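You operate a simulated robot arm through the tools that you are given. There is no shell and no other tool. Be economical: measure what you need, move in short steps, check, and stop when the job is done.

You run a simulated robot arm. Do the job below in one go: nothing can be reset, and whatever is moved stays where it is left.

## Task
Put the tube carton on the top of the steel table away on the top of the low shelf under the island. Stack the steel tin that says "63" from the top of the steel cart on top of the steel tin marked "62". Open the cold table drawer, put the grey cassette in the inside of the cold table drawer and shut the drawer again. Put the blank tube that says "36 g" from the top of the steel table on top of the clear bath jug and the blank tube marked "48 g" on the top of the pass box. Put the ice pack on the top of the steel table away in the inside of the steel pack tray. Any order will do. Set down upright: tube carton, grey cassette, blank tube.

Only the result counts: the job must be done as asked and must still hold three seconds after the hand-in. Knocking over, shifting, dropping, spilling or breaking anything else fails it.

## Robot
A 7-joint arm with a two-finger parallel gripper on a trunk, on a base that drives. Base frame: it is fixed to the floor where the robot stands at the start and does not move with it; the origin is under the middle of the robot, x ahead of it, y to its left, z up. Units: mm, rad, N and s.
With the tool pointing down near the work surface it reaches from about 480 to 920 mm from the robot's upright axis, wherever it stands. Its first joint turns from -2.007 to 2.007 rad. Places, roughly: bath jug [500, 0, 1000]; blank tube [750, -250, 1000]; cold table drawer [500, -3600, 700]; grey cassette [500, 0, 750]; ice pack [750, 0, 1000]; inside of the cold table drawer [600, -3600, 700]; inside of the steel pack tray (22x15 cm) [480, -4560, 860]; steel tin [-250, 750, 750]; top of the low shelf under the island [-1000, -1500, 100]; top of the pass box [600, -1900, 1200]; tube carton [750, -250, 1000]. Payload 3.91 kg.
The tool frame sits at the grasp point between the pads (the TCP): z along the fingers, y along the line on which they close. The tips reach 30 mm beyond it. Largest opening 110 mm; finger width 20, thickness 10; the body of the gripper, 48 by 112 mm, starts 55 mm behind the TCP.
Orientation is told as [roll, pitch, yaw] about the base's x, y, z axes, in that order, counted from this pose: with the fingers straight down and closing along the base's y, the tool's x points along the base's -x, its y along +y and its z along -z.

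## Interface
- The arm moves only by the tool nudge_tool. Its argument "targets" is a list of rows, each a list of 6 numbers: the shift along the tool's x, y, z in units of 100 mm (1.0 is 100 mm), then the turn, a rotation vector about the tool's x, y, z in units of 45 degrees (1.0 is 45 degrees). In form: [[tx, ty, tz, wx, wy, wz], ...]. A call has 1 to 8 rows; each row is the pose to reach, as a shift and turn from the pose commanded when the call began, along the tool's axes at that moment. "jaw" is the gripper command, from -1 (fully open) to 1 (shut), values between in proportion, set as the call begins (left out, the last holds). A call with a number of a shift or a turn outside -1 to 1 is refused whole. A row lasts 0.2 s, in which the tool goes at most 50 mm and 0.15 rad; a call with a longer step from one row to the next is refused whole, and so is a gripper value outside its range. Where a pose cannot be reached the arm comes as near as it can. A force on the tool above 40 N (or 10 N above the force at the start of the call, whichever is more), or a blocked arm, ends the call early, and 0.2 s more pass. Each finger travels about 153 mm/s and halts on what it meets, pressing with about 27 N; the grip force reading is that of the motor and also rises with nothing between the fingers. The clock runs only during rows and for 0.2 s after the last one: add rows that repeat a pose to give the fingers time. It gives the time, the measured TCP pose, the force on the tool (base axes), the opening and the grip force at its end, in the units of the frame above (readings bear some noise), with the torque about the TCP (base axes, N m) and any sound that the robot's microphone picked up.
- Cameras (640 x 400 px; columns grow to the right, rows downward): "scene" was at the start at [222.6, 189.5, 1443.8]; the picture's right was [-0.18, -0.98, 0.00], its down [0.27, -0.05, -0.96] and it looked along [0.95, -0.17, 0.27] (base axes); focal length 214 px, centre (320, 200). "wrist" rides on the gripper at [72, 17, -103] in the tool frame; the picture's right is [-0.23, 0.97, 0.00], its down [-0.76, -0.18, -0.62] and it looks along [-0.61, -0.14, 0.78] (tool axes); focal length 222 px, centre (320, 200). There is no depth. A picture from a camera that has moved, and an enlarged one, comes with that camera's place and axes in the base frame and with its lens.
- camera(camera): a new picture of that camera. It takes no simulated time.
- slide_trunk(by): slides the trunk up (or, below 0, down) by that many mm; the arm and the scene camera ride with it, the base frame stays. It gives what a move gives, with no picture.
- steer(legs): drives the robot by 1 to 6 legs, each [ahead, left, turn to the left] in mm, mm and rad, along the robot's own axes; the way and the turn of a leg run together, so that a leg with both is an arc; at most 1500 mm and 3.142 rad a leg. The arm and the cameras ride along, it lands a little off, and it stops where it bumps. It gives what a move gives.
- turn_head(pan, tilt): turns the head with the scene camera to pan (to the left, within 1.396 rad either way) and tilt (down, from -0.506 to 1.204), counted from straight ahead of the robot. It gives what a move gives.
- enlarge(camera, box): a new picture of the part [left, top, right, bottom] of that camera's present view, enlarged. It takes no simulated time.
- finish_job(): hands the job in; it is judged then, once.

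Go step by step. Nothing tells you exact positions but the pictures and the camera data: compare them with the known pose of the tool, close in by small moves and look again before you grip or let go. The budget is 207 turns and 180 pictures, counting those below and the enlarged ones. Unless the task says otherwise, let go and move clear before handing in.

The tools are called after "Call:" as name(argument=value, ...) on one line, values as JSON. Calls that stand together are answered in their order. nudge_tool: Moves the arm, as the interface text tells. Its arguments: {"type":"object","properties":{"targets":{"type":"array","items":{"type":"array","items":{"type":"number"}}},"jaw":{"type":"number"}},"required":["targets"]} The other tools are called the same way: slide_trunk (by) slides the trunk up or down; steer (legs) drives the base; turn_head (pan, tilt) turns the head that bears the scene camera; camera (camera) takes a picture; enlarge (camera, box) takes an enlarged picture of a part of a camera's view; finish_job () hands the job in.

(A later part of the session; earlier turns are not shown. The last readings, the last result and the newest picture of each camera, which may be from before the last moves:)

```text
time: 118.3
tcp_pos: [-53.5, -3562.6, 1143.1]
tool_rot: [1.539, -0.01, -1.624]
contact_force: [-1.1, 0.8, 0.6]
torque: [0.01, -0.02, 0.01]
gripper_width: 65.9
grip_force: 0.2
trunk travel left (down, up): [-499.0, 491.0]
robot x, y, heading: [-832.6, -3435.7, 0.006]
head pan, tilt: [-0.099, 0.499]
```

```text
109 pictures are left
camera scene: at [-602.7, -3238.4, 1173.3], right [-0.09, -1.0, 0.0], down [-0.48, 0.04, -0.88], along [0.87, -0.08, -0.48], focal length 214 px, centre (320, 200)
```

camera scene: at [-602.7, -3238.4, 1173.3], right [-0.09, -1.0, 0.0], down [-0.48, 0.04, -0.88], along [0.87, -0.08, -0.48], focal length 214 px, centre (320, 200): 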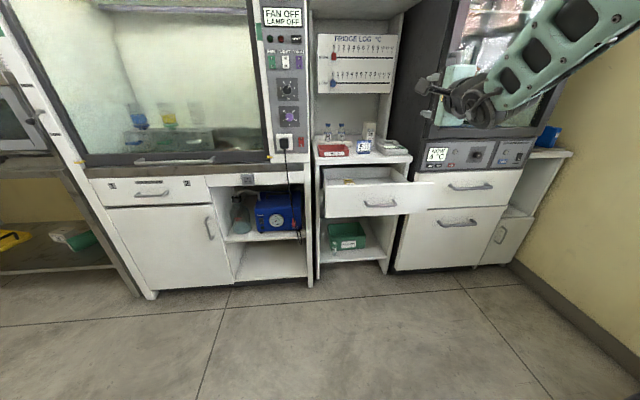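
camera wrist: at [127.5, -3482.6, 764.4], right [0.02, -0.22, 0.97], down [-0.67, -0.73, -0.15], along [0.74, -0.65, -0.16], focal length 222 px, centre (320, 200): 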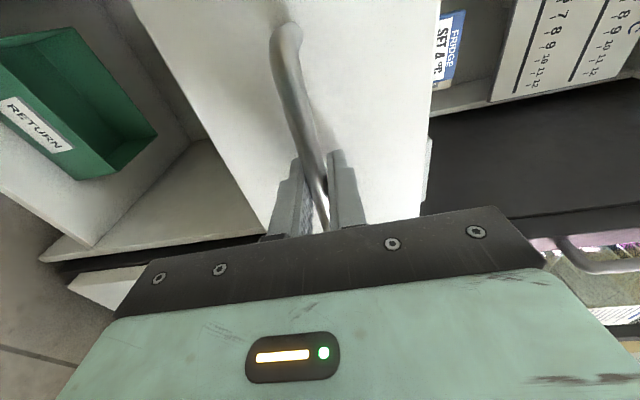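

The drawer holds a small yellow item already. I rotate the tool back to pointing down.

Call:
nudge_tool(targets=[[0, 0, 0, 0.11, 0.11, -0.11], [0, 0, 0, 0.22, 0.22, -0.22], [0, 0, 0, 0.33, 0.33, -0.33], [0, 0, 0, 0.44, 0.44, -0.44], [0, 0, 0, 0.55, 0.55, -0.55], [0, 0, 0, 0.66, 0.66, -0.66], [0, 0, 0, 0.77, 0.77, -0.77], [0, 0, 0, 0.77, 0.77, -0.77]])

Call:
nudge_tool(targets=[[0, 0, 0, 0.11, 0.11, -0.11], [0, 0, 0, 0.22, 0.22, -0.22], [0, 0, 0, 0.33, 0.33, -0.33], [0, 0, 0, 0.44, 0.44, -0.44], [0, 0, 0, 0.55, 0.55, -0.55], [0, 0, 0, 0.66, 0.66, -0.66], [0, 0, 0, 0.77, 0.77, -0.77], [0, 0, 0, 0.77, 0.77, -0.77]])

Call:
enlarge(camera="scene", box=[300, 110, 440, 230])

```text
time: 120.1
tcp_pos: [-97.6, -3559.8, 1179.0]
tool_rot: [0.768, -0.339, -0.844]
contact_force: [2.2, 13.2, -0.7]
torque: [-0.77, 0.08, -0.69]
gripper_width: 65.5
grip_force: 0.1
out of reach, approached as far as the arm can: row 5, 6, 7, 8
trunk travel left (down, up): [-499.0, 491.0]
robot x, y, heading: [-834.1, -3433.1, 0.011]
head pan, tilt: [-0.099, 0.499]
```

```text
time: 121.9
tcp_pos: [-52.5, -3561.6, 1145.0]
tool_rot: [-0.009, 0.035, -0.05]
contact_force: [0.0, 0.3, 0.7]
torque: [-0.03, 0.01, 0.0]
gripper_width: 65.9
grip_force: 0.0
trunk travel left (down, up): [-499.0, 491.0]
robot x, y, heading: [-836.0, -3434.4, 0.005]
head pan, tilt: [-0.099, 0.499]
```

```text
3.33 times, centred on (370, 170) of scene
camera zoom: at [-602.8, -3238.4, 1173.3], right [-0.09, -1.0, 0.0], down [-0.48, 0.04, -0.88], along [0.87, -0.08, -0.48], focal length 715 px, centre (153, 300)
```

zoom: 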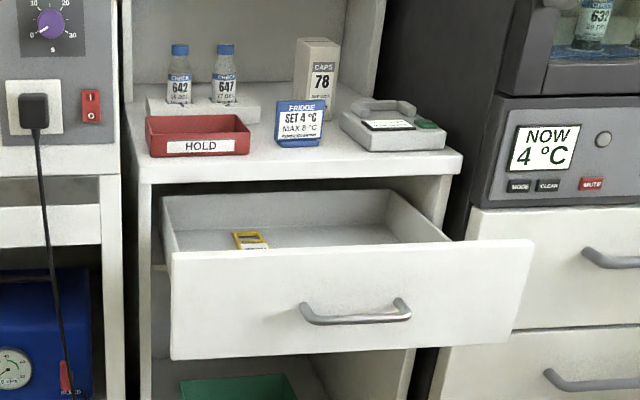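

Tool is down again. I raise the trunk and drive back up the aisle toward the steel table for the cassette.

Call:
slide_trunk(by=250)

Call:
steer(legs=[[286, -165, 0], [0, 0, 1.5708], [0, -420, 0], [1500, 0, 0], [1500, 0, 0], [400, 0, 0]])

Call:
turn_head(pan=0.6, tilt=0.5)

Call:
camera(camera="scene")

```text
time: 124.5
tcp_pos: [-53.1, -3562.7, 1394.4]
tool_rot: [-0.01, 0.034, -0.053]
contact_force: [-0.8, 0.4, 0.3]
torque: [0.04, 0.01, 0.01]
gripper_width: 66.3
grip_force: 0.2
trunk travel left (down, up): [-749.0, 241.0]
robot x, y, heading: [-837.7, -3436.6, 0.002]
head pan, tilt: [-0.099, 0.499]
```

```text
time: 148.8
tcp_pos: [-70.6, 598.1, 1393.9]
tool_rot: [-0.008, 0.033, 1.534]
contact_force: [-0.3, -0.2, -0.7]
torque: [-0.01, -0.01, 0.03]
gripper_width: 66.0
grip_force: 0.1
trunk travel left (down, up): [-749.0, 241.0]
robot x, y, heading: [-185.0, -190.0, 1.589]
head pan, tilt: [-0.099, 0.499]
```

```text
time: 149.9
tcp_pos: [-69.9, 597.6, 1393.1]
tool_rot: [-0.009, 0.033, 1.531]
contact_force: [-0.3, 0.2, 0.8]
torque: [0.02, -0.01, 0.01]
gripper_width: 65.7
grip_force: 0.1
trunk travel left (down, up): [-749.0, 241.0]
robot x, y, heading: [-184.4, -185.3, 1.594]
head pan, tilt: [0.6, 0.499]
```

```text
107 pictures are left
camera scene: at [-446.3, 23.9, 1423.3], right [0.81, 0.58, 0.0], down [0.28, -0.39, -0.88], along [-0.51, 0.71, -0.48], focal length 214 px, centre (320, 200)
```

scene: 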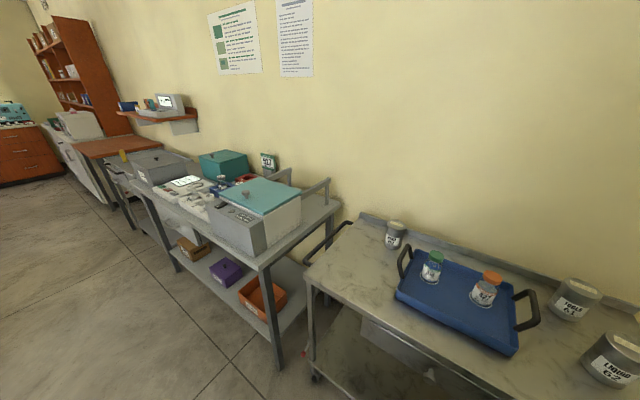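

The cart with the tins is right in front, so I'll do the stacking now. I zoom in to triangulate tins 63 and 62.

Call:
enlarge(camera="scene", box=[340, 190, 480, 310])

Call:
turn_head(pan=0.1, tilt=0.7)

Call:
camera(camera="scene")

Call:
camera(camera="wrist")

```text
3.33 times, centred on (410, 250) of scene
camera zoom: at [-446.3, 23.9, 1423.3], right [0.81, 0.58, 0.0], down [0.28, -0.39, -0.88], along [-0.51, 0.71, -0.48], focal length 715 px, centre (20, 33)
```

zoom: 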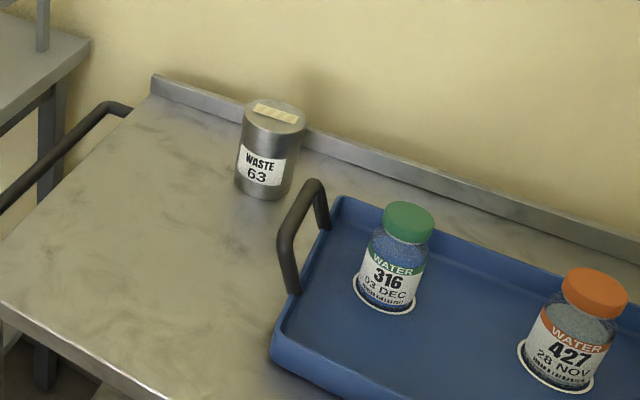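

```text
time: 150.8
tcp_pos: [-70.6, 598.5, 1394.7]
tool_rot: [-0.008, 0.034, 1.533]
contact_force: [-0.3, 0.0, -0.3]
torque: [0.0, 0.02, 0.03]
gripper_width: 66.0
grip_force: 0.0
trunk travel left (down, up): [-749.0, 241.0]
robot x, y, heading: [-186.8, -186.1, 1.591]
head pan, tilt: [0.099, 0.7]
```

```text
105 pictures are left
camera scene: at [-403.7, 34.3, 1405.6], right [0.99, 0.12, 0.0], down [0.08, -0.64, -0.77], along [-0.09, 0.76, -0.64], focal length 214 px, centre (320, 200)
```

scene: 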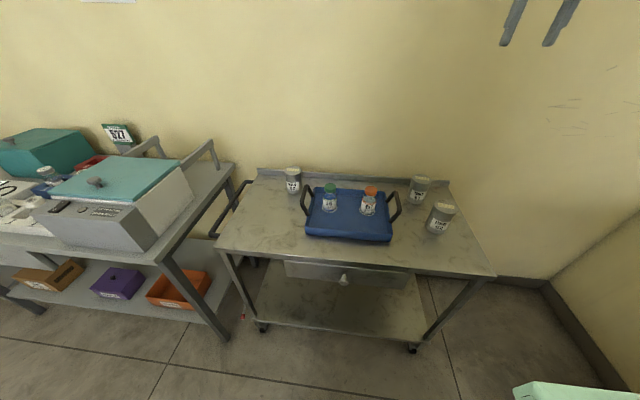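

```text
104 pictures are left
camera wrist: at [-90.8, 530.1, 1500.3], right [-0.96, 0.26, -0.02], down [0.2, 0.78, 0.6], along [0.17, 0.57, -0.8], focal length 222 px, centre (320, 200)
```

wrist: 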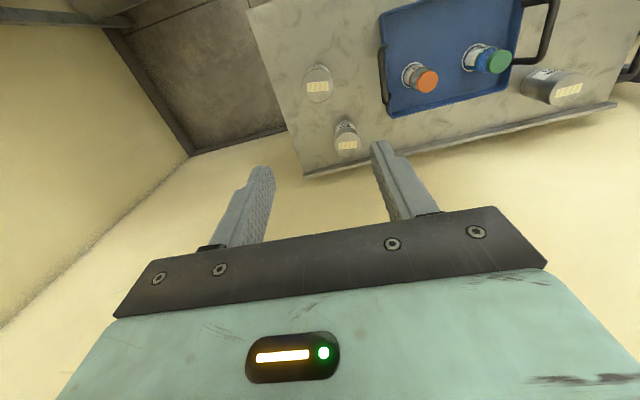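

Triangulated: cart top z≈821; tin 63 at (-611,776) with top ≈915; tin 62 at (-50,616). I drive so the gripper is above tin 63 and level the tool.

Call:
steer(legs=[[177, 540, -0.02]])

Call:
nudge_tool(targets=[[0, 0, 0, 0, -0.043, 0], [0, 0, 0, 0, -0.043, 0]], jaw=-0.85)

Call:
slide_trunk(by=-300)

Call:
camera(camera="wrist")

Call:
camera(camera="scene")

```text
time: 154.1
tcp_pos: [-600.9, 764.9, 1394.1]
tool_rot: [-0.009, 0.033, 1.515]
contact_force: [0.2, 0.0, 0.0]
torque: [-0.03, 0.0, 0.02]
gripper_width: 65.7
grip_force: 0.0
trunk travel left (down, up): [-749.0, 241.0]
robot x, y, heading: [-732.6, -17.0, 1.578]
head pan, tilt: [0.099, 0.7]
```

```text
time: 154.7
tcp_pos: [-602.0, 766.4, 1395.4]
tool_rot: [-0.008, 0.0, 1.518]
contact_force: [1.7, 0.4, -0.3]
torque: [0.01, 0.0, 0.04]
gripper_width: 101.5
grip_force: 0.0
trunk travel left (down, up): [-749.0, 241.0]
robot x, y, heading: [-733.7, -19.9, 1.579]
head pan, tilt: [0.099, 0.7]
```

```text
time: 157.7
tcp_pos: [-601.0, 766.5, 1094.0]
tool_rot: [-0.008, 0.0, 1.518]
contact_force: [-0.1, -0.1, -0.3]
torque: [0.02, -0.03, -0.04]
gripper_width: 101.7
grip_force: 0.1
trunk travel left (down, up): [-449.0, 541.0]
robot x, y, heading: [-731.7, -17.0, 1.575]
head pan, tilt: [0.099, 0.7]
```

```text
103 pictures are left
camera wrist: at [-622.9, 694.9, 1197.9], right [-0.96, 0.28, -0.01], down [0.21, 0.75, 0.62], along [0.18, 0.6, -0.78], focal length 222 px, centre (320, 200)
```

wrist: 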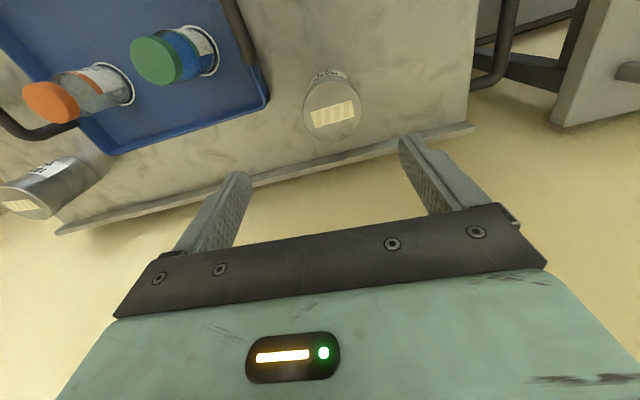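

```text
102 pictures are left
camera scene: at [-943.9, 207.9, 1105.6], right [0.99, 0.1, 0.0], down [0.07, -0.64, -0.76], along [-0.08, 0.76, -0.64], focal length 214 px, centre (320, 200)
```

scene: 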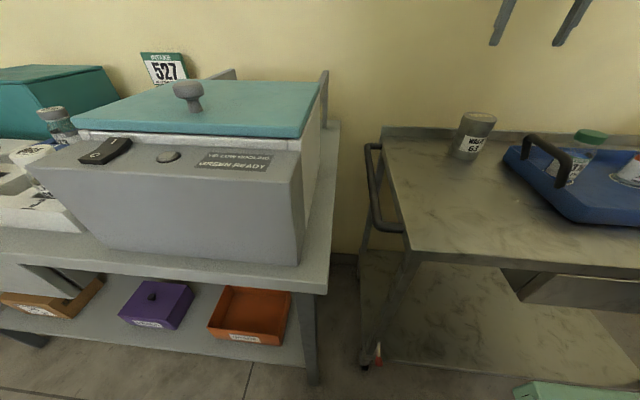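

Tin 63's top centre is at (-614,779). I correct 11 mm each way and descend.

Call:
nudge_tool(targets=[[-0.11, 0.12, 0, 0, 0, 0], [-0.11, 0.12, 0, 0, 0, 0]])

Call:
slide_trunk(by=-140)

Call:
camera(camera="wrist")

```text
time: 158.3
tcp_pos: [-611.5, 776.7, 1093.1]
tool_rot: [-0.008, 0.0, 1.517]
contact_force: [-0.3, 0.3, -0.2]
torque: [-0.03, -0.01, -0.02]
gripper_width: 101.9
grip_force: 0.1
trunk travel left (down, up): [-449.0, 541.0]
robot x, y, heading: [-734.7, -17.2, 1.573]
head pan, tilt: [0.099, 0.7]
```

```text
time: 160.0
tcp_pos: [-612.1, 776.8, 952.4]
tool_rot: [-0.009, 0.0, 1.517]
contact_force: [0.2, 0.2, -0.4]
torque: [0.0, -0.01, 0.01]
gripper_width: 101.7
grip_force: 0.1
trunk travel left (down, up): [-309.0, 681.0]
robot x, y, heading: [-729.8, -17.0, 1.579]
head pan, tilt: [0.099, 0.7]
```

```text
101 pictures are left
camera wrist: at [-633.8, 706.4, 1057.6], right [-0.96, 0.28, -0.01], down [0.21, 0.75, 0.62], along [0.18, 0.6, -0.78], focal length 222 px, centre (320, 200)
```

wrist: 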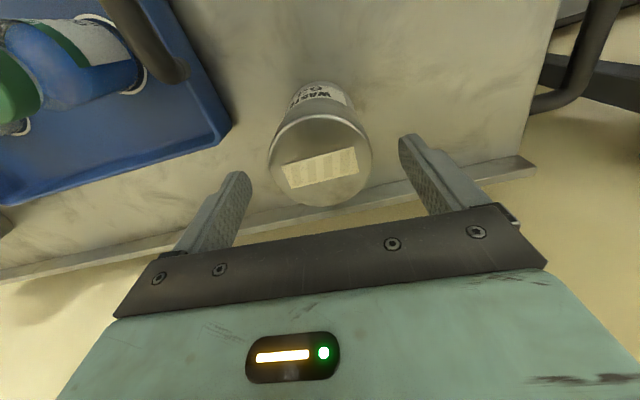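

Well centred. I lower to grip height and close.

Call:
slide_trunk(by=-72)

Call:
nudge_tool(targets=[[0, 0, 0, 0, 0, 0], [0, 0, 0, 0, 0, 0], [0, 0, 0, 0, 0, 0]], jaw=1)

Call:
slide_trunk(by=220)

Call:
camera(camera="wrist")

```text
time: 161.1
tcp_pos: [-612.0, 777.7, 881.8]
tool_rot: [-0.008, 0.0, 1.516]
contact_force: [0.6, 0.4, -0.2]
torque: [-0.02, 0.04, -0.02]
gripper_width: 101.9
grip_force: 0.0
trunk travel left (down, up): [-237.0, 753.0]
robot x, y, heading: [-731.8, -17.0, 1.579]
head pan, tilt: [0.099, 0.7]
```

```text
time: 161.9
tcp_pos: [-611.9, 777.2, 881.3]
tool_rot: [-0.009, 0.001, 1.517]
contact_force: [1.1, 1.1, 2.7]
torque: [0.01, 0.08, 0.0]
gripper_width: 69.4
grip_force: 27.2
trunk travel left (down, up): [-237.0, 753.0]
robot x, y, heading: [-733.7, -17.9, 1.577]
head pan, tilt: [0.099, 0.7]
```

```text
time: 164.2
tcp_pos: [-612.5, 777.8, 1102.7]
tool_rot: [-0.009, 0.0, 1.516]
contact_force: [-0.8, 0.4, -2.2]
torque: [-0.05, 0.01, 0.02]
gripper_width: 69.6
grip_force: 27.4
trunk travel left (down, up): [-457.0, 533.0]
robot x, y, heading: [-730.1, -16.4, 1.575]
head pan, tilt: [0.099, 0.7]
```

```text
100 pictures are left
camera wrist: at [-633.8, 706.5, 1205.4], right [-0.96, 0.28, -0.01], down [0.21, 0.75, 0.62], along [0.18, 0.6, -0.78], focal length 222 px, centre (320, 200)
```

wrist: 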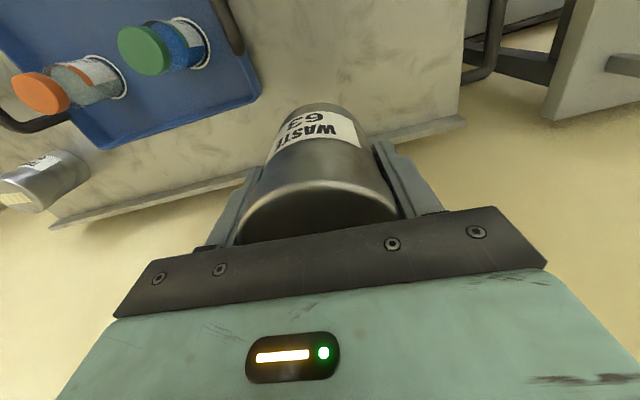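

Tin 63 is held. I drive to tin 62 at about (-50,616).

Call:
steer(legs=[[-162, -562, 0]])

Call:
turn_head(pan=-0.5, tilt=0.6)

Call:
camera(camera="scene")

Call:
camera(camera="wrist")

```text
time: 167.5
tcp_pos: [-55.8, 620.3, 1102.0]
tool_rot: [-0.008, 0.001, 1.522]
contact_force: [1.2, -0.4, -2.3]
torque: [-0.07, 0.01, 0.05]
gripper_width: 69.5
grip_force: 27.2
trunk travel left (down, up): [-457.0, 533.0]
robot x, y, heading: [-169.2, -172.5, 1.582]
head pan, tilt: [0.099, 0.7]
```

```text
time: 168.5
tcp_pos: [-55.0, 621.6, 1101.9]
tool_rot: [-0.009, 0.002, 1.522]
contact_force: [0.4, 0.6, -1.9]
torque: [0.0, 0.04, -0.03]
gripper_width: 69.3
grip_force: 27.0
trunk travel left (down, up): [-457.0, 533.0]
robot x, y, heading: [-173.4, -173.7, 1.582]
head pan, tilt: [-0.499, 0.6]
```

```text
99 pictures are left
camera scene: at [-332.9, 42.7, 1122.2], right [0.88, -0.47, 0.0], down [-0.26, -0.5, -0.82], along [0.39, 0.73, -0.57], focal length 214 px, centre (320, 200)
```

scene: 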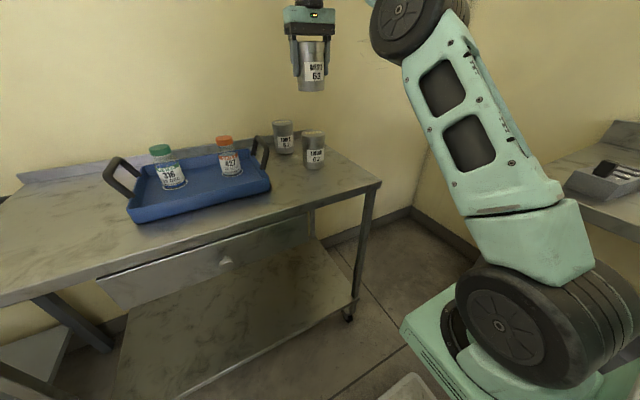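

```text
98 pictures are left
camera wrist: at [-76.4, 549.3, 1205.5], right [-0.96, 0.27, -0.01], down [0.21, 0.75, 0.62], along [0.18, 0.6, -0.78], focal length 222 px, centre (320, 200)
```

wrist: 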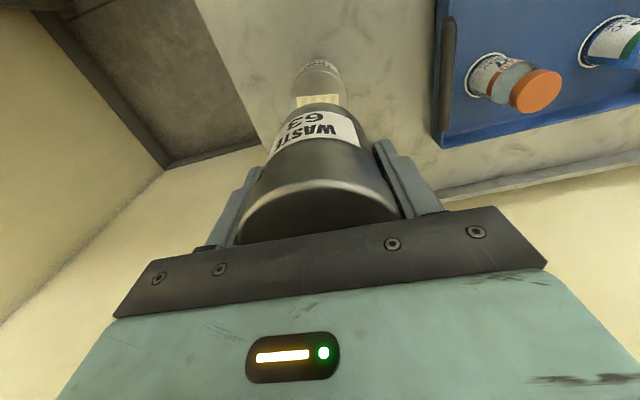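

I zoom in on both tins to get their relative position.

Call:
enlarge(camera="scene", box=[260, 20, 380, 190])

Call:
enlarge(camera="wrist", box=[260, 40, 390, 130])

```text
2.35 times, centred on (320, 105) of scene
camera zoom: at [-332.9, 42.7, 1122.2], right [0.88, -0.47, 0.0], down [-0.26, -0.5, -0.82], along [0.39, 0.73, -0.57], focal length 505 px, centre (320, 424)
```

zoom: 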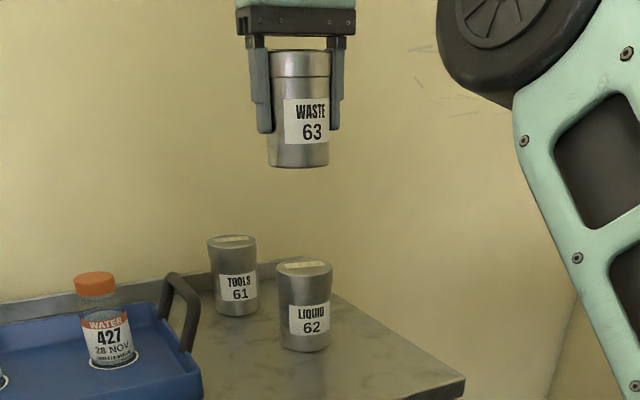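

```text
4.44 times, centred on (325, 85) of wrist
camera zoom: at [-76.4, 549.3, 1205.5], right [-0.96, 0.27, -0.01], down [0.21, 0.75, 0.62], along [0.18, 0.6, -0.78], focal length 987 px, centre (298, 711)
```

zoom: 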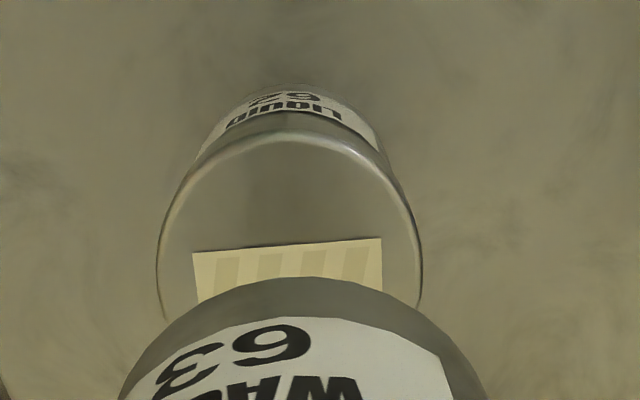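

Tin 62's centre is at (-52,622); the held tin is within 3 mm. I fine-adjust and lower to just above.

Call:
nudge_tool(targets=[[0, -0.03, 0, 0, 0, 0], [0, -0.03, 0, 0, 0, 0]])

Call:
slide_trunk(by=-115)

Call:
camera(camera="scene")

Call:
enlarge(camera="scene", box=[260, 100, 400, 220])

```text
time: 169.1
tcp_pos: [-51.4, 620.8, 1101.8]
tool_rot: [-0.009, 0.001, 1.521]
contact_force: [-0.1, 0.4, -2.5]
torque: [-0.01, 0.0, -0.03]
gripper_width: 69.2
grip_force: 27.0
trunk travel left (down, up): [-457.0, 533.0]
robot x, y, heading: [-168.9, -174.8, 1.582]
head pan, tilt: [-0.499, 0.6]
```

```text
time: 170.6
tcp_pos: [-52.6, 620.3, 987.1]
tool_rot: [-0.009, 0.0, 1.521]
contact_force: [-0.5, 1.5, 1.2]
torque: [0.08, 0.13, -0.07]
gripper_width: 69.3
grip_force: 26.7
trunk travel left (down, up): [-342.0, 648.0]
robot x, y, heading: [-171.8, -172.3, 1.576]
head pan, tilt: [-0.499, 0.6]
```

```text
95 pictures are left
camera scene: at [-332.8, 42.6, 1007.3], right [0.88, -0.47, 0.0], down [-0.27, -0.5, -0.83], along [0.39, 0.73, -0.56], focal length 214 px, centre (320, 200)
```

scene: 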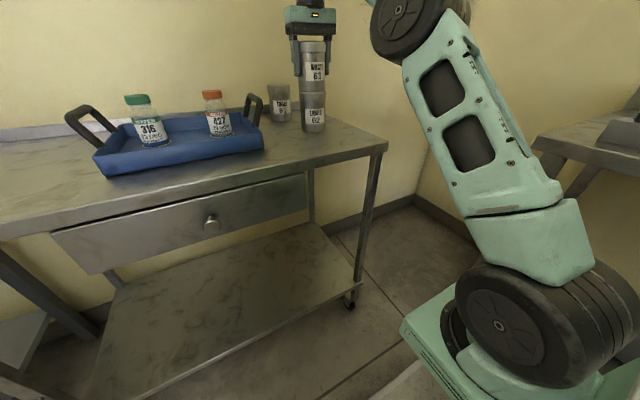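

```text
3.33 times, centred on (330, 160) of scene
camera zoom: at [-332.8, 42.6, 1007.3], right [0.88, -0.47, 0.0], down [-0.27, -0.5, -0.83], along [0.39, 0.73, -0.56], focal length 715 px, centre (287, 333)
```

zoom: 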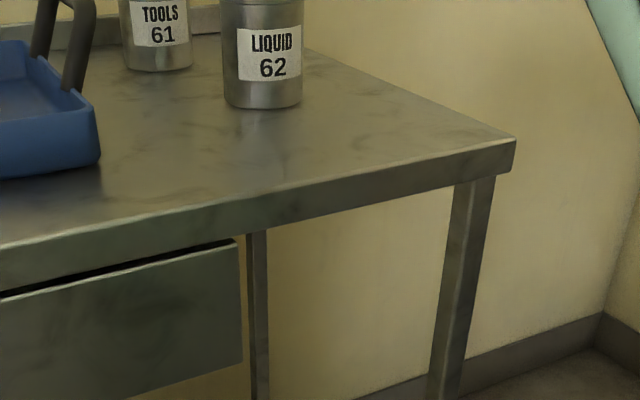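

The force suggests contact has just begun. I zoom in on the stack.

Call:
enlarge(camera="scene", box=[270, 20, 360, 140])

Call:
nudge_tool(targets=[[0, 0, 0.02, 0, 0, 0], [0, 0, 0.02, 0, 0, 0]])

```text
3.33 times, centred on (315, 80) of scene
camera zoom: at [-332.8, 42.6, 1007.3], right [0.88, -0.47, 0.0], down [-0.27, -0.5, -0.83], along [0.39, 0.73, -0.56], focal length 715 px, centre (337, 600)
```

zoom: 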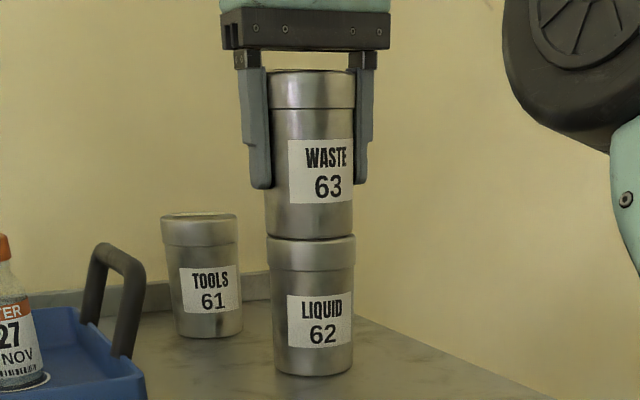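

```text
time: 171.2
tcp_pos: [-52.5, 620.6, 987.7]
tool_rot: [-0.007, -0.004, 1.521]
contact_force: [-0.1, 3.3, 18.4]
torque: [0.09, 0.6, -0.08]
gripper_width: 69.1
grip_force: 27.1
trunk travel left (down, up): [-342.0, 648.0]
robot x, y, heading: [-168.7, -176.5, 1.586]
head pan, tilt: [-0.499, 0.6]
```

Firm contact and aligned. I relax 2 mm, open, and rise.

Call:
nudge_tool(targets=[[0, 0, -0.02, 0, 0, 0], [0, 0, -0.02, 0, 0, 0]])

Call:
nudge_tool(targets=[[0, 0, 0, 0, 0, 0], [0, 0, 0, 0, 0, 0], [0, 0, 0, 0, 0, 0]], jaw=-0.7)

Call:
slide_trunk(by=250)

Call:
camera(camera="scene")

```text
time: 171.8
tcp_pos: [-52.0, 619.9, 986.9]
tool_rot: [-0.01, 0.0, 1.522]
contact_force: [0.9, 2.9, 12.1]
torque: [0.16, 0.44, -0.05]
gripper_width: 69.3
grip_force: 27.2
trunk travel left (down, up): [-342.0, 648.0]
robot x, y, heading: [-168.5, -174.3, 1.581]
head pan, tilt: [-0.499, 0.6]
```

```text
time: 172.6
tcp_pos: [-52.7, 620.0, 987.6]
tool_rot: [-0.008, 0.001, 1.522]
contact_force: [-0.9, -0.3, -0.4]
torque: [0.02, -0.03, 0.0]
gripper_width: 93.4
grip_force: 0.0
trunk travel left (down, up): [-342.0, 648.0]
robot x, y, heading: [-169.8, -173.4, 1.576]
head pan, tilt: [-0.499, 0.6]
```

```text
time: 175.2
tcp_pos: [-52.6, 620.7, 1237.1]
tool_rot: [-0.01, -0.002, 1.522]
contact_force: [-1.0, -0.3, 0.3]
torque: [-0.03, 0.01, -0.03]
gripper_width: 93.4
grip_force: 0.1
trunk travel left (down, up): [-592.0, 398.0]
robot x, y, heading: [-173.4, -173.3, 1.582]
head pan, tilt: [-0.499, 0.6]
```

```text
92 pictures are left
camera scene: at [-332.8, 42.5, 1257.2], right [0.88, -0.47, 0.0], down [-0.27, -0.5, -0.83], along [0.39, 0.73, -0.56], focal length 214 px, centre (320, 200)
```

scene: 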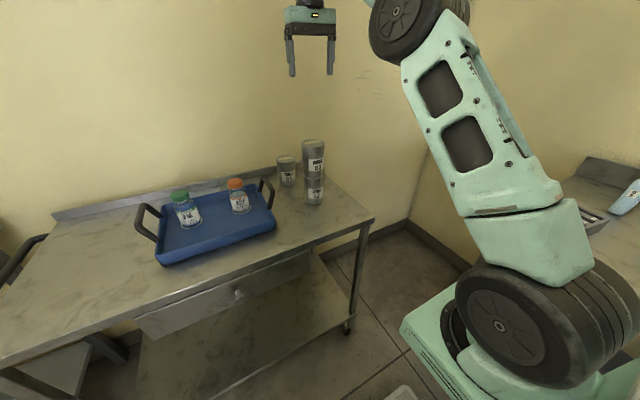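

Tins are stacked. Next the cassette: I turn toward the table and place the base so the gripper comes over it.

Call:
steer(legs=[[0, 0, -1.214], [-82, 158, 0]])

Call:
nudge_tool(targets=[[0, 0, 0, 0, 0, 0.15], [0, 0, 0, 0, 0, 0.3], [0, 0, 0, 0, 0, 0.45], [0, 0, 0, 0, 0, 0.58], [0, 0, 0, 0, 0, 0.58]])

Call:
camera(camera="wrist")

```text
time: 179.7
tcp_pos: [483.9, 107.8, 1237.3]
tool_rot: [-0.009, 0.0, 0.305]
contact_force: [0.3, 0.6, 0.5]
torque: [0.01, 0.0, -0.01]
gripper_width: 93.4
grip_force: 0.0
trunk travel left (down, up): [-592.0, 398.0]
robot x, y, heading: [-301.0, -56.7, 0.367]
head pan, tilt: [-0.499, 0.6]
```

```text
time: 180.9
tcp_pos: [485.1, 108.3, 1236.0]
tool_rot: [-0.006, -0.003, -0.15]
contact_force: [0.1, -0.6, 0.2]
torque: [0.0, -0.03, -0.01]
gripper_width: 93.6
grip_force: 0.0
trunk travel left (down, up): [-592.0, 398.0]
robot x, y, heading: [-300.6, -55.7, 0.364]
head pan, tilt: [-0.499, 0.6]
```

```text
91 pictures are left
camera wrist: at [414.5, 137.9, 1340.2], right [0.37, 0.93, -0.01], down [0.72, -0.29, 0.63], along [0.58, -0.24, -0.78], focal length 222 px, centre (320, 200)
```

wrist: 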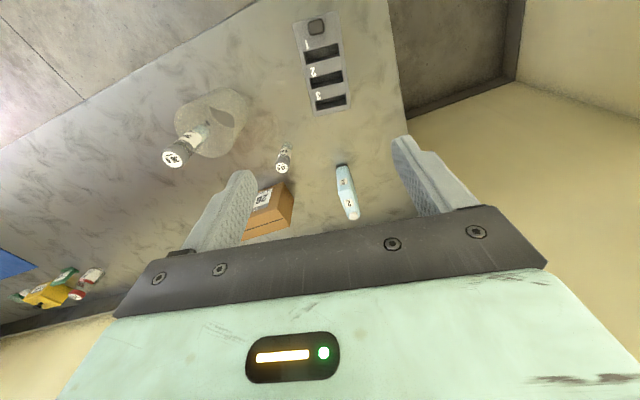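

Cassette centre ≈(475,117), yaw ≈-0.12. I align and lower.

Call:
nudge_tool(targets=[[0.1, 0.08, 0, 0, 0, -0.04], [0.1, 0.08, 0, 0, 0, -0.04]])

Call:
slide_trunk(by=-265)

Call:
camera(camera="wrist")

```text
time: 181.5
tcp_pos: [474.6, 118.2, 1236.0]
tool_rot: [-0.007, -0.004, -0.118]
contact_force: [-0.6, -0.6, -0.5]
torque: [0.0, 0.0, 0.04]
gripper_width: 93.5
grip_force: 0.1
trunk travel left (down, up): [-592.0, 398.0]
robot x, y, heading: [-303.0, -59.2, 0.361]
head pan, tilt: [-0.499, 0.6]
```

```text
time: 184.2
tcp_pos: [475.8, 118.7, 971.0]
tool_rot: [-0.006, -0.004, -0.118]
contact_force: [-0.1, -0.2, -0.2]
torque: [-0.01, -0.02, 0.0]
gripper_width: 93.5
grip_force: 0.0
trunk travel left (down, up): [-327.0, 663.0]
robot x, y, heading: [-305.4, -57.4, 0.367]
head pan, tilt: [-0.499, 0.6]
```

```text
90 pictures are left
camera wrist: at [404.9, 145.3, 1075.3], right [0.34, 0.94, -0.01], down [0.73, -0.26, 0.63], along [0.59, -0.22, -0.78], focal length 222 px, centre (320, 200)
```

wrist: 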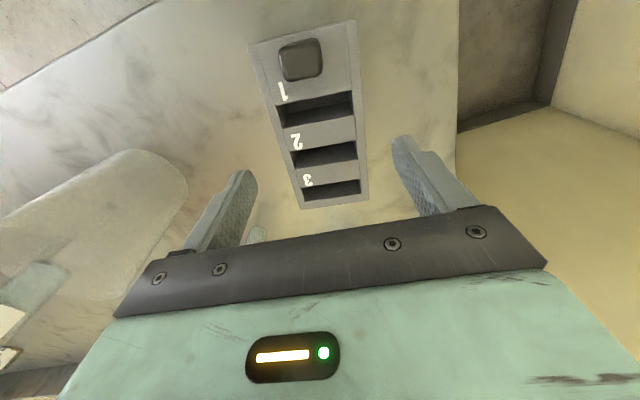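

Perfectly centred. I lower, grip and lift.

Call:
slide_trunk(by=-82)

Call:
nudge_tool(targets=[[0, 0, 0, 0, 0, 0], [0, 0, 0, 0, 0, 0], [0, 0, 0, 0, 0, 0]], jaw=1)

Call:
slide_trunk(by=350)

Call:
camera(camera="wrist")

```text
time: 185.4
tcp_pos: [474.8, 119.5, 890.3]
tool_rot: [-0.008, -0.003, -0.118]
contact_force: [-0.3, 0.4, 1.0]
torque: [-0.02, 0.0, 0.01]
gripper_width: 93.4
grip_force: 0.1
trunk travel left (down, up): [-245.0, 745.0]
robot x, y, heading: [-304.4, -56.1, 0.368]
head pan, tilt: [-0.499, 0.6]
```

```text
time: 186.2
tcp_pos: [474.8, 119.3, 888.9]
tool_rot: [-0.007, -0.004, -0.117]
contact_force: [1.2, -0.2, 0.5]
torque: [0.03, 0.01, -0.07]
gripper_width: 75.1
grip_force: 26.5
trunk travel left (down, up): [-245.0, 745.0]
robot x, y, heading: [-303.2, -54.2, 0.364]
head pan, tilt: [-0.499, 0.6]
```

```text
time: 189.6
tcp_pos: [475.6, 118.7, 1239.1]
tool_rot: [-0.007, -0.003, -0.118]
contact_force: [-0.6, 0.0, -0.2]
torque: [0.0, 0.0, -0.01]
gripper_width: 74.8
grip_force: 27.0
trunk travel left (down, up): [-595.0, 395.0]
robot x, y, heading: [-301.3, -55.8, 0.364]
head pan, tilt: [-0.499, 0.6]
```

```text
89 pictures are left
camera wrist: at [405.0, 145.3, 1343.2], right [0.34, 0.94, -0.01], down [0.73, -0.26, 0.63], along [0.59, -0.22, -0.78], focal length 222 px, centre (320, 200)
```

wrist: 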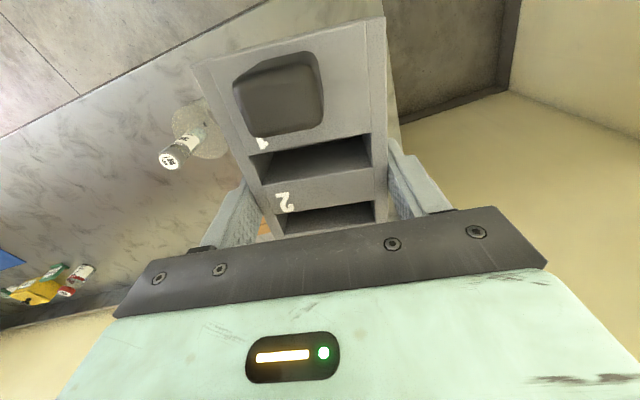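

Cassette held. I square it to the robot and drive down the aisle to the open drawer.

Call:
nudge_tool(targets=[[0, 0, 0, 0, 0, -0.15], [0, 0, 0, 0, 0, -0.3], [0, 0, 0, 0, 0, -0.45], [0, 0, 0, 0, 0, -0.61], [0, 0, 0, 0, 0, -0.61]])

Call:
steer(legs=[[0, 0, -1.935], [0, 170, 0], [1500, 0, 0], [1500, 0, 0], [400, 0, 0], [0, -420, 0]])

```text
time: 190.8
tcp_pos: [474.6, 118.8, 1239.4]
tool_rot: [-0.009, 0.0, 0.361]
contact_force: [0.5, 0.6, -2.1]
torque: [-0.01, -0.01, 0.0]
gripper_width: 74.8
grip_force: 26.5
trunk travel left (down, up): [-595.0, 395.0]
robot x, y, heading: [-304.5, -54.5, 0.369]
head pan, tilt: [-0.499, 0.6]
```

```text
time: 215.3
tcp_pos: [-639.9, -4278.2, 1239.2]
tool_rot: [-0.009, 0.001, -1.563]
contact_force: [0.4, -0.3, -0.4]
torque: [0.0, -0.02, -0.02]
gripper_width: 74.5
grip_force: 26.4
trunk travel left (down, up): [-595.0, 395.0]
robot x, y, heading: [-536.2, -3488.1, -1.56]
head pan, tilt: [-0.499, 0.6]
```

At (-536,-3488). I turn to face the drawer and look.

Call:
steer(legs=[[0, 0, 1.56]])

Call:
turn_head(pan=-0.3, tilt=0.6)

Call:
camera(camera="scene")

Call:
camera(camera="wrist")

```text
time: 218.2
tcp_pos: [78.8, -4005.7, 1240.5]
tool_rot: [-0.009, 0.0, -0.571]
contact_force: [0.2, -0.2, -1.3]
torque: [-0.02, -0.03, 0.01]
gripper_width: 74.9
grip_force: 26.9
trunk travel left (down, up): [-595.0, 395.0]
robot x, y, heading: [-522.5, -3483.5, -0.564]
head pan, tilt: [-0.499, 0.6]
stopped in leg 1: the robot was blocked; the commanded pose is now the measured one
```

```text
time: 218.9
tcp_pos: [78.2, -4006.5, 1239.6]
tool_rot: [-0.008, 0.0, -0.572]
contact_force: [-1.0, -0.2, -1.3]
torque: [0.0, 0.02, 0.0]
gripper_width: 74.7
grip_force: 26.3
trunk travel left (down, up): [-595.0, 395.0]
robot x, y, heading: [-524.2, -3485.7, -0.564]
head pan, tilt: [-0.3, 0.6]
```

```text
88 pictures are left
camera scene: at [-235.9, -3457.2, 1260.2], right [-0.76, -0.65, 0.0], down [-0.36, 0.43, -0.82], along [0.53, -0.63, -0.57], focal length 214 px, centre (320, 200)
```

scene: 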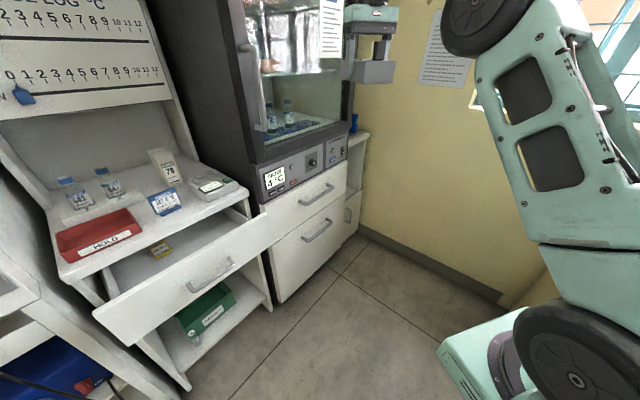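

```text
87 pictures are left
camera wrist: at [26.7, -3950.9, 1344.3], right [0.72, 0.7, -0.01], down [0.55, -0.56, 0.63], along [0.43, -0.45, -0.78], focal length 222 px, centre (320, 200)
```

wrist: 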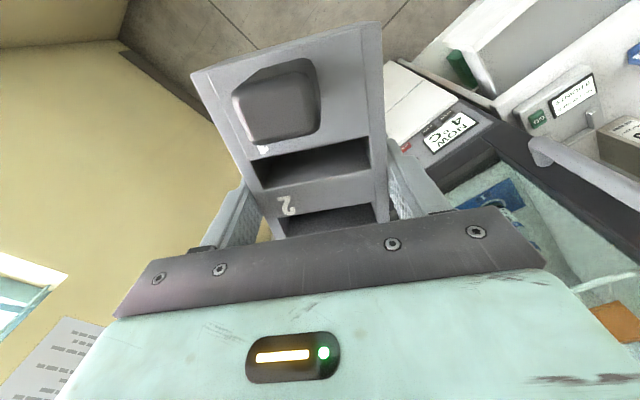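

The base tail was blocked, probably by the island end. I shift away from it (-y and back) and finish the turn.

Call:
steer(legs=[[-20, -249, 0], [0, 0, 0.564]])

Call:
turn_head(pan=-0.1, tilt=0.6)

Call:
camera(camera="scene")

```text
time: 222.3
tcp_pos: [110.4, -3799.8, 1240.4]
tool_rot: [-0.008, -0.002, -0.007]
contact_force: [-0.6, -0.6, -1.4]
torque: [0.01, -0.05, 0.01]
gripper_width: 74.6
grip_force: 27.1
trunk travel left (down, up): [-595.0, 395.0]
robot x, y, heading: [-673.0, -3685.5, 0.001]
head pan, tilt: [-0.3, 0.6]
```

```text
time: 223.1
tcp_pos: [111.8, -3801.5, 1239.7]
tool_rot: [-0.01, 0.001, -0.007]
contact_force: [-0.6, 0.2, -1.2]
torque: [0.01, 0.0, -0.02]
gripper_width: 74.2
grip_force: 27.3
trunk travel left (down, up): [-595.0, 395.0]
robot x, y, heading: [-675.9, -3682.6, -0.005]
head pan, tilt: [-0.099, 0.6]
```

```text
86 pictures are left
camera scene: at [-444.1, -3490.4, 1260.2], right [-0.1, -0.99, 0.0], down [-0.56, 0.06, -0.82], along [0.82, -0.08, -0.57], focal length 214 px, centre (320, 200)
```

scene: 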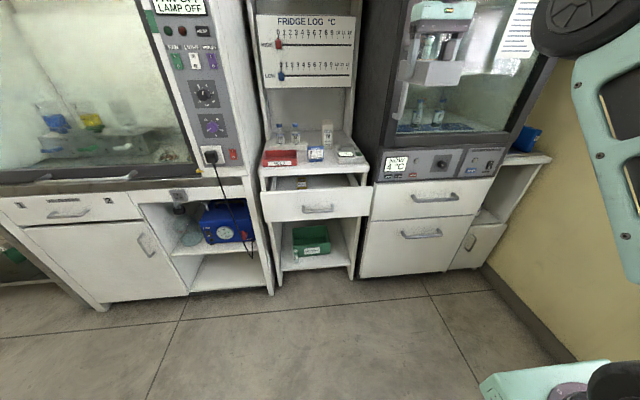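

I zoom in to verify how far the drawer is open.

Call:
enlarge(camera="scene", box=[250, 120, 390, 230])

```text
3.64 times, centred on (320, 175) of scene
camera zoom: at [-444.1, -3490.4, 1260.2], right [-0.1, -0.99, 0.0], down [-0.56, 0.06, -0.82], along [0.82, -0.08, -0.57], focal length 780 px, centre (320, 291)
```

zoom: 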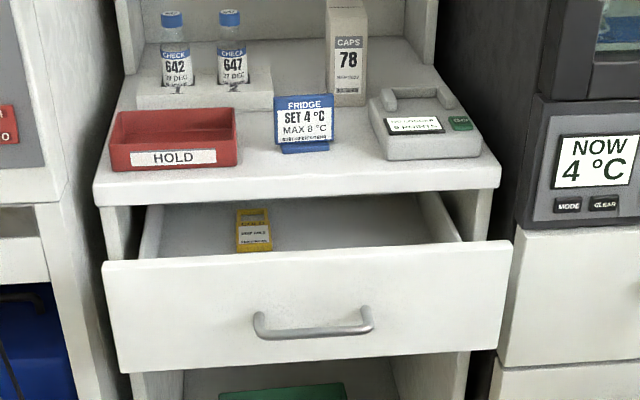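

The drawer was nudged partly shut (handle now x≈232, open ~136 mm) as I drove past, leaving ~100 mm of gap. I'll turn the cassette crosswise, tilt it 30°, and use the near finger to push the front panel open from inside. First the yaw.

Call:
nudge_tool(targets=[[0, 0, 0, 0, 0, -0.17], [0, 0, 0, 0, 0, -0.34], [0, 0, 0, 0, 0, -0.51], [0, 0, 0, 0, 0, -0.68], [0, 0, 0, 0, 0, -0.85], [0, 0, 0, 0, 0, -1], [0, 0, 0, 0, 0, -1]])

Call:
nudge_tool(targets=[[0, 0, 0, 0, 0, -0.17], [0, 0, 0, 0, 0, -0.34], [0, 0, 0, 0, 0, -0.51], [0, 0, 0, 0, 0, -0.68], [0, 0, 0, 0, 0, -0.85], [0, 0, 0, 0, 0, -1], [0, 0, 0, 0, 0, -1]])

Call:
nudge_tool(targets=[[0, 0, 0, 0.17, 0, 0], [0, 0, 0, 0.34, 0, 0], [0, 0, 0, 0.51, 0, 0], [0, 0, 0, 0.67, 0, 0], [0, 0, 0, 0.67, 0, 0]])

Call:
steer(legs=[[0, 180, 0]])

Call:
slide_trunk(by=-260)

Call:
camera(camera="scene")

```text
time: 224.7
tcp_pos: [111.7, -3800.4, 1241.5]
tool_rot: [-0.008, 0.004, 0.779]
contact_force: [0.3, -0.1, -1.4]
torque: [0.01, 0.04, 0.01]
gripper_width: 74.5
grip_force: 27.3
trunk travel left (down, up): [-595.0, 395.0]
robot x, y, heading: [-675.7, -3685.0, -0.002]
head pan, tilt: [-0.099, 0.6]
```

```text
time: 226.3
tcp_pos: [111.3, -3802.0, 1240.2]
tool_rot: [-0.001, 0.007, 1.564]
contact_force: [-0.4, 0.9, -1.9]
torque: [0.0, 0.02, 0.04]
gripper_width: 74.9
grip_force: 26.5
trunk travel left (down, up): [-595.0, 395.0]
robot x, y, heading: [-675.5, -3686.6, -0.005]
head pan, tilt: [-0.099, 0.6]
```

```text
time: 227.5
tcp_pos: [111.8, -3800.3, 1241.1]
tool_rot: [-0.529, 0.01, 1.565]
contact_force: [-0.2, -0.1, -1.2]
torque: [0.0, 0.0, -0.05]
gripper_width: 74.6
grip_force: 27.3
trunk travel left (down, up): [-595.0, 395.0]
robot x, y, heading: [-676.4, -3684.6, -0.004]
head pan, tilt: [-0.099, 0.6]
```

```text
time: 229.0
tcp_pos: [112.7, -3620.7, 1240.0]
tool_rot: [-0.527, 0.009, 1.562]
contact_force: [-0.2, 0.3, -1.5]
torque: [-0.04, 0.01, -0.02]
gripper_width: 74.7
grip_force: 26.8
trunk travel left (down, up): [-595.0, 395.0]
robot x, y, heading: [-676.7, -3504.8, 0.0]
head pan, tilt: [-0.099, 0.6]
```

```text
time: 231.7
tcp_pos: [112.5, -3620.9, 979.7]
tool_rot: [-0.527, 0.008, 1.564]
contact_force: [0.1, 0.2, -1.3]
torque: [0.0, 0.02, 0.0]
gripper_width: 74.4
grip_force: 26.9
trunk travel left (down, up): [-335.0, 655.0]
robot x, y, heading: [-675.1, -3501.7, -0.002]
head pan, tilt: [-0.099, 0.6]
```

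```text
84 pictures are left
camera scene: at [-443.5, -3309.7, 1000.2], right [-0.1, -0.99, 0.0], down [-0.56, 0.06, -0.83], along [0.82, -0.08, -0.57], focal length 214 px, centre (320, 200)
```

scene: 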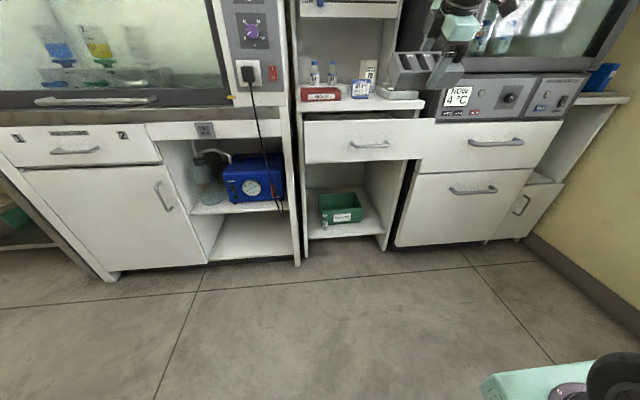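

The cassette is tilted as planned. I zoom in to refine the panel edge position before driving in.

Call:
enlarge(camera="scene", box=[290, 40, 480, 170])

Call:
camera(camera="wrist")

```text
3.08 times, centred on (385, 105) of scene
camera zoom: at [-443.5, -3309.7, 1000.2], right [-0.1, -0.99, 0.0], down [-0.56, 0.06, -0.83], along [0.82, -0.08, -0.57], focal length 660 px, centre (120, 492)
```

zoom: 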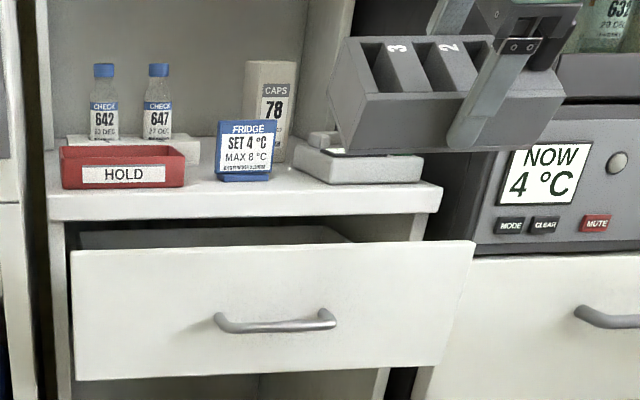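

```text
82 pictures are left
camera wrist: at [44.6, -3691.8, 1062.6], right [-0.84, 0.23, -0.49], down [-0.15, 0.77, 0.62], along [0.52, 0.6, -0.61], focal length 222 px, centre (320, 200)
```

wrist: 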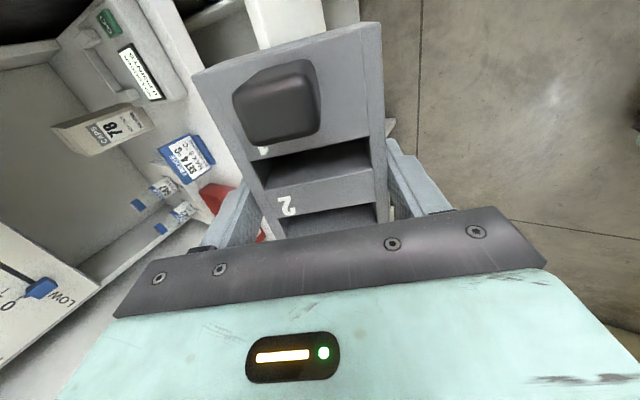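

I tilt a bit further (45°), move closer above the drawer and view the gap from the wrist.

Call:
nudge_tool(targets=[[0, 0, 0, 0.17, 0, 0], [0, 0, 0, 0.33, 0, 0], [0, 0, 0, 0.33, 0, 0]])

Call:
steer(legs=[[140, 0, 0]])

Call:
camera(camera="wrist")

Call:
enlarge(camera="scene", box=[270, 40, 490, 180])

```text
time: 232.4
tcp_pos: [112.0, -3621.2, 979.6]
tool_rot: [-0.787, 0.009, 1.561]
contact_force: [0.1, -0.6, -1.6]
torque: [0.01, 0.02, -0.04]
gripper_width: 74.3
grip_force: 27.3
trunk travel left (down, up): [-335.0, 655.0]
robot x, y, heading: [-678.9, -3502.5, -0.002]
head pan, tilt: [-0.099, 0.6]
```

```text
time: 233.8
tcp_pos: [252.6, -3620.5, 980.6]
tool_rot: [-0.784, 0.007, 1.564]
contact_force: [0.7, -0.7, -1.7]
torque: [0.01, -0.02, 0.0]
gripper_width: 74.2
grip_force: 26.9
trunk travel left (down, up): [-335.0, 655.0]
robot x, y, heading: [-537.1, -3507.5, -0.0]
head pan, tilt: [-0.099, 0.6]
```

```text
81 pictures are left
camera wrist: at [166.5, -3691.5, 1042.9], right [-0.69, 0.23, -0.69], down [-0.31, 0.77, 0.56], along [0.66, 0.6, -0.46], focal length 222 px, centre (320, 200)
```

wrist: 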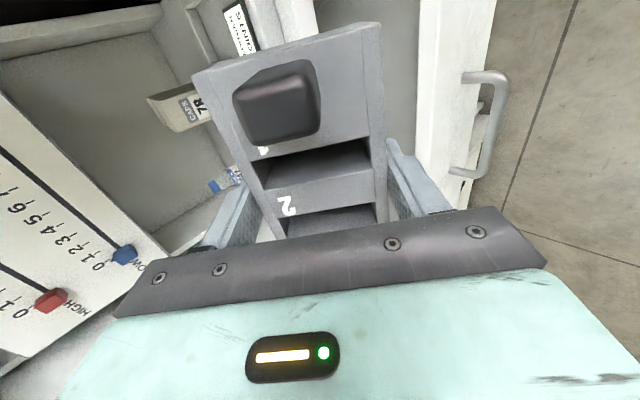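

```text
2.86 times, centred on (380, 110) of scene
camera zoom: at [-303.4, -3309.8, 1000.2], right [-0.1, -0.99, 0.0], down [-0.56, 0.06, -0.83], along [0.82, -0.08, -0.57], focal length 613 px, centre (149, 457)
```

zoom: 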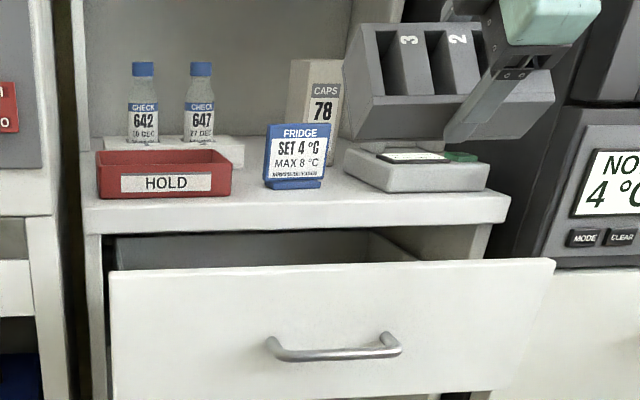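

I zoom the wrist view on the gap.

Call:
enlarge(camera="wrist", box=[220, 0, 500, 180])

```text
2.22 times, centred on (360, 90) of wrist
camera zoom: at [166.5, -3691.5, 1042.9], right [-0.69, 0.23, -0.69], down [-0.31, 0.77, 0.56], along [0.66, 0.6, -0.46], focal length 494 px, centre (231, 444)
```

zoom: 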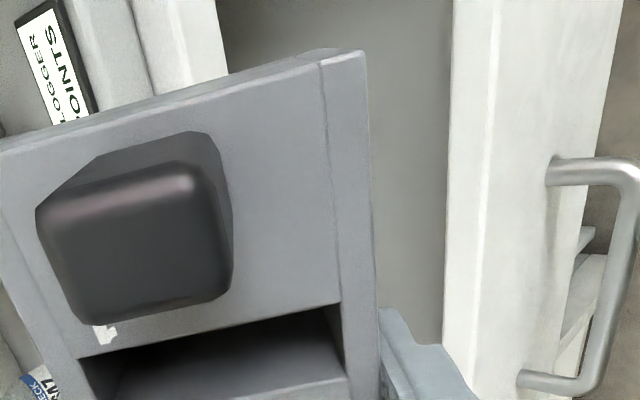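

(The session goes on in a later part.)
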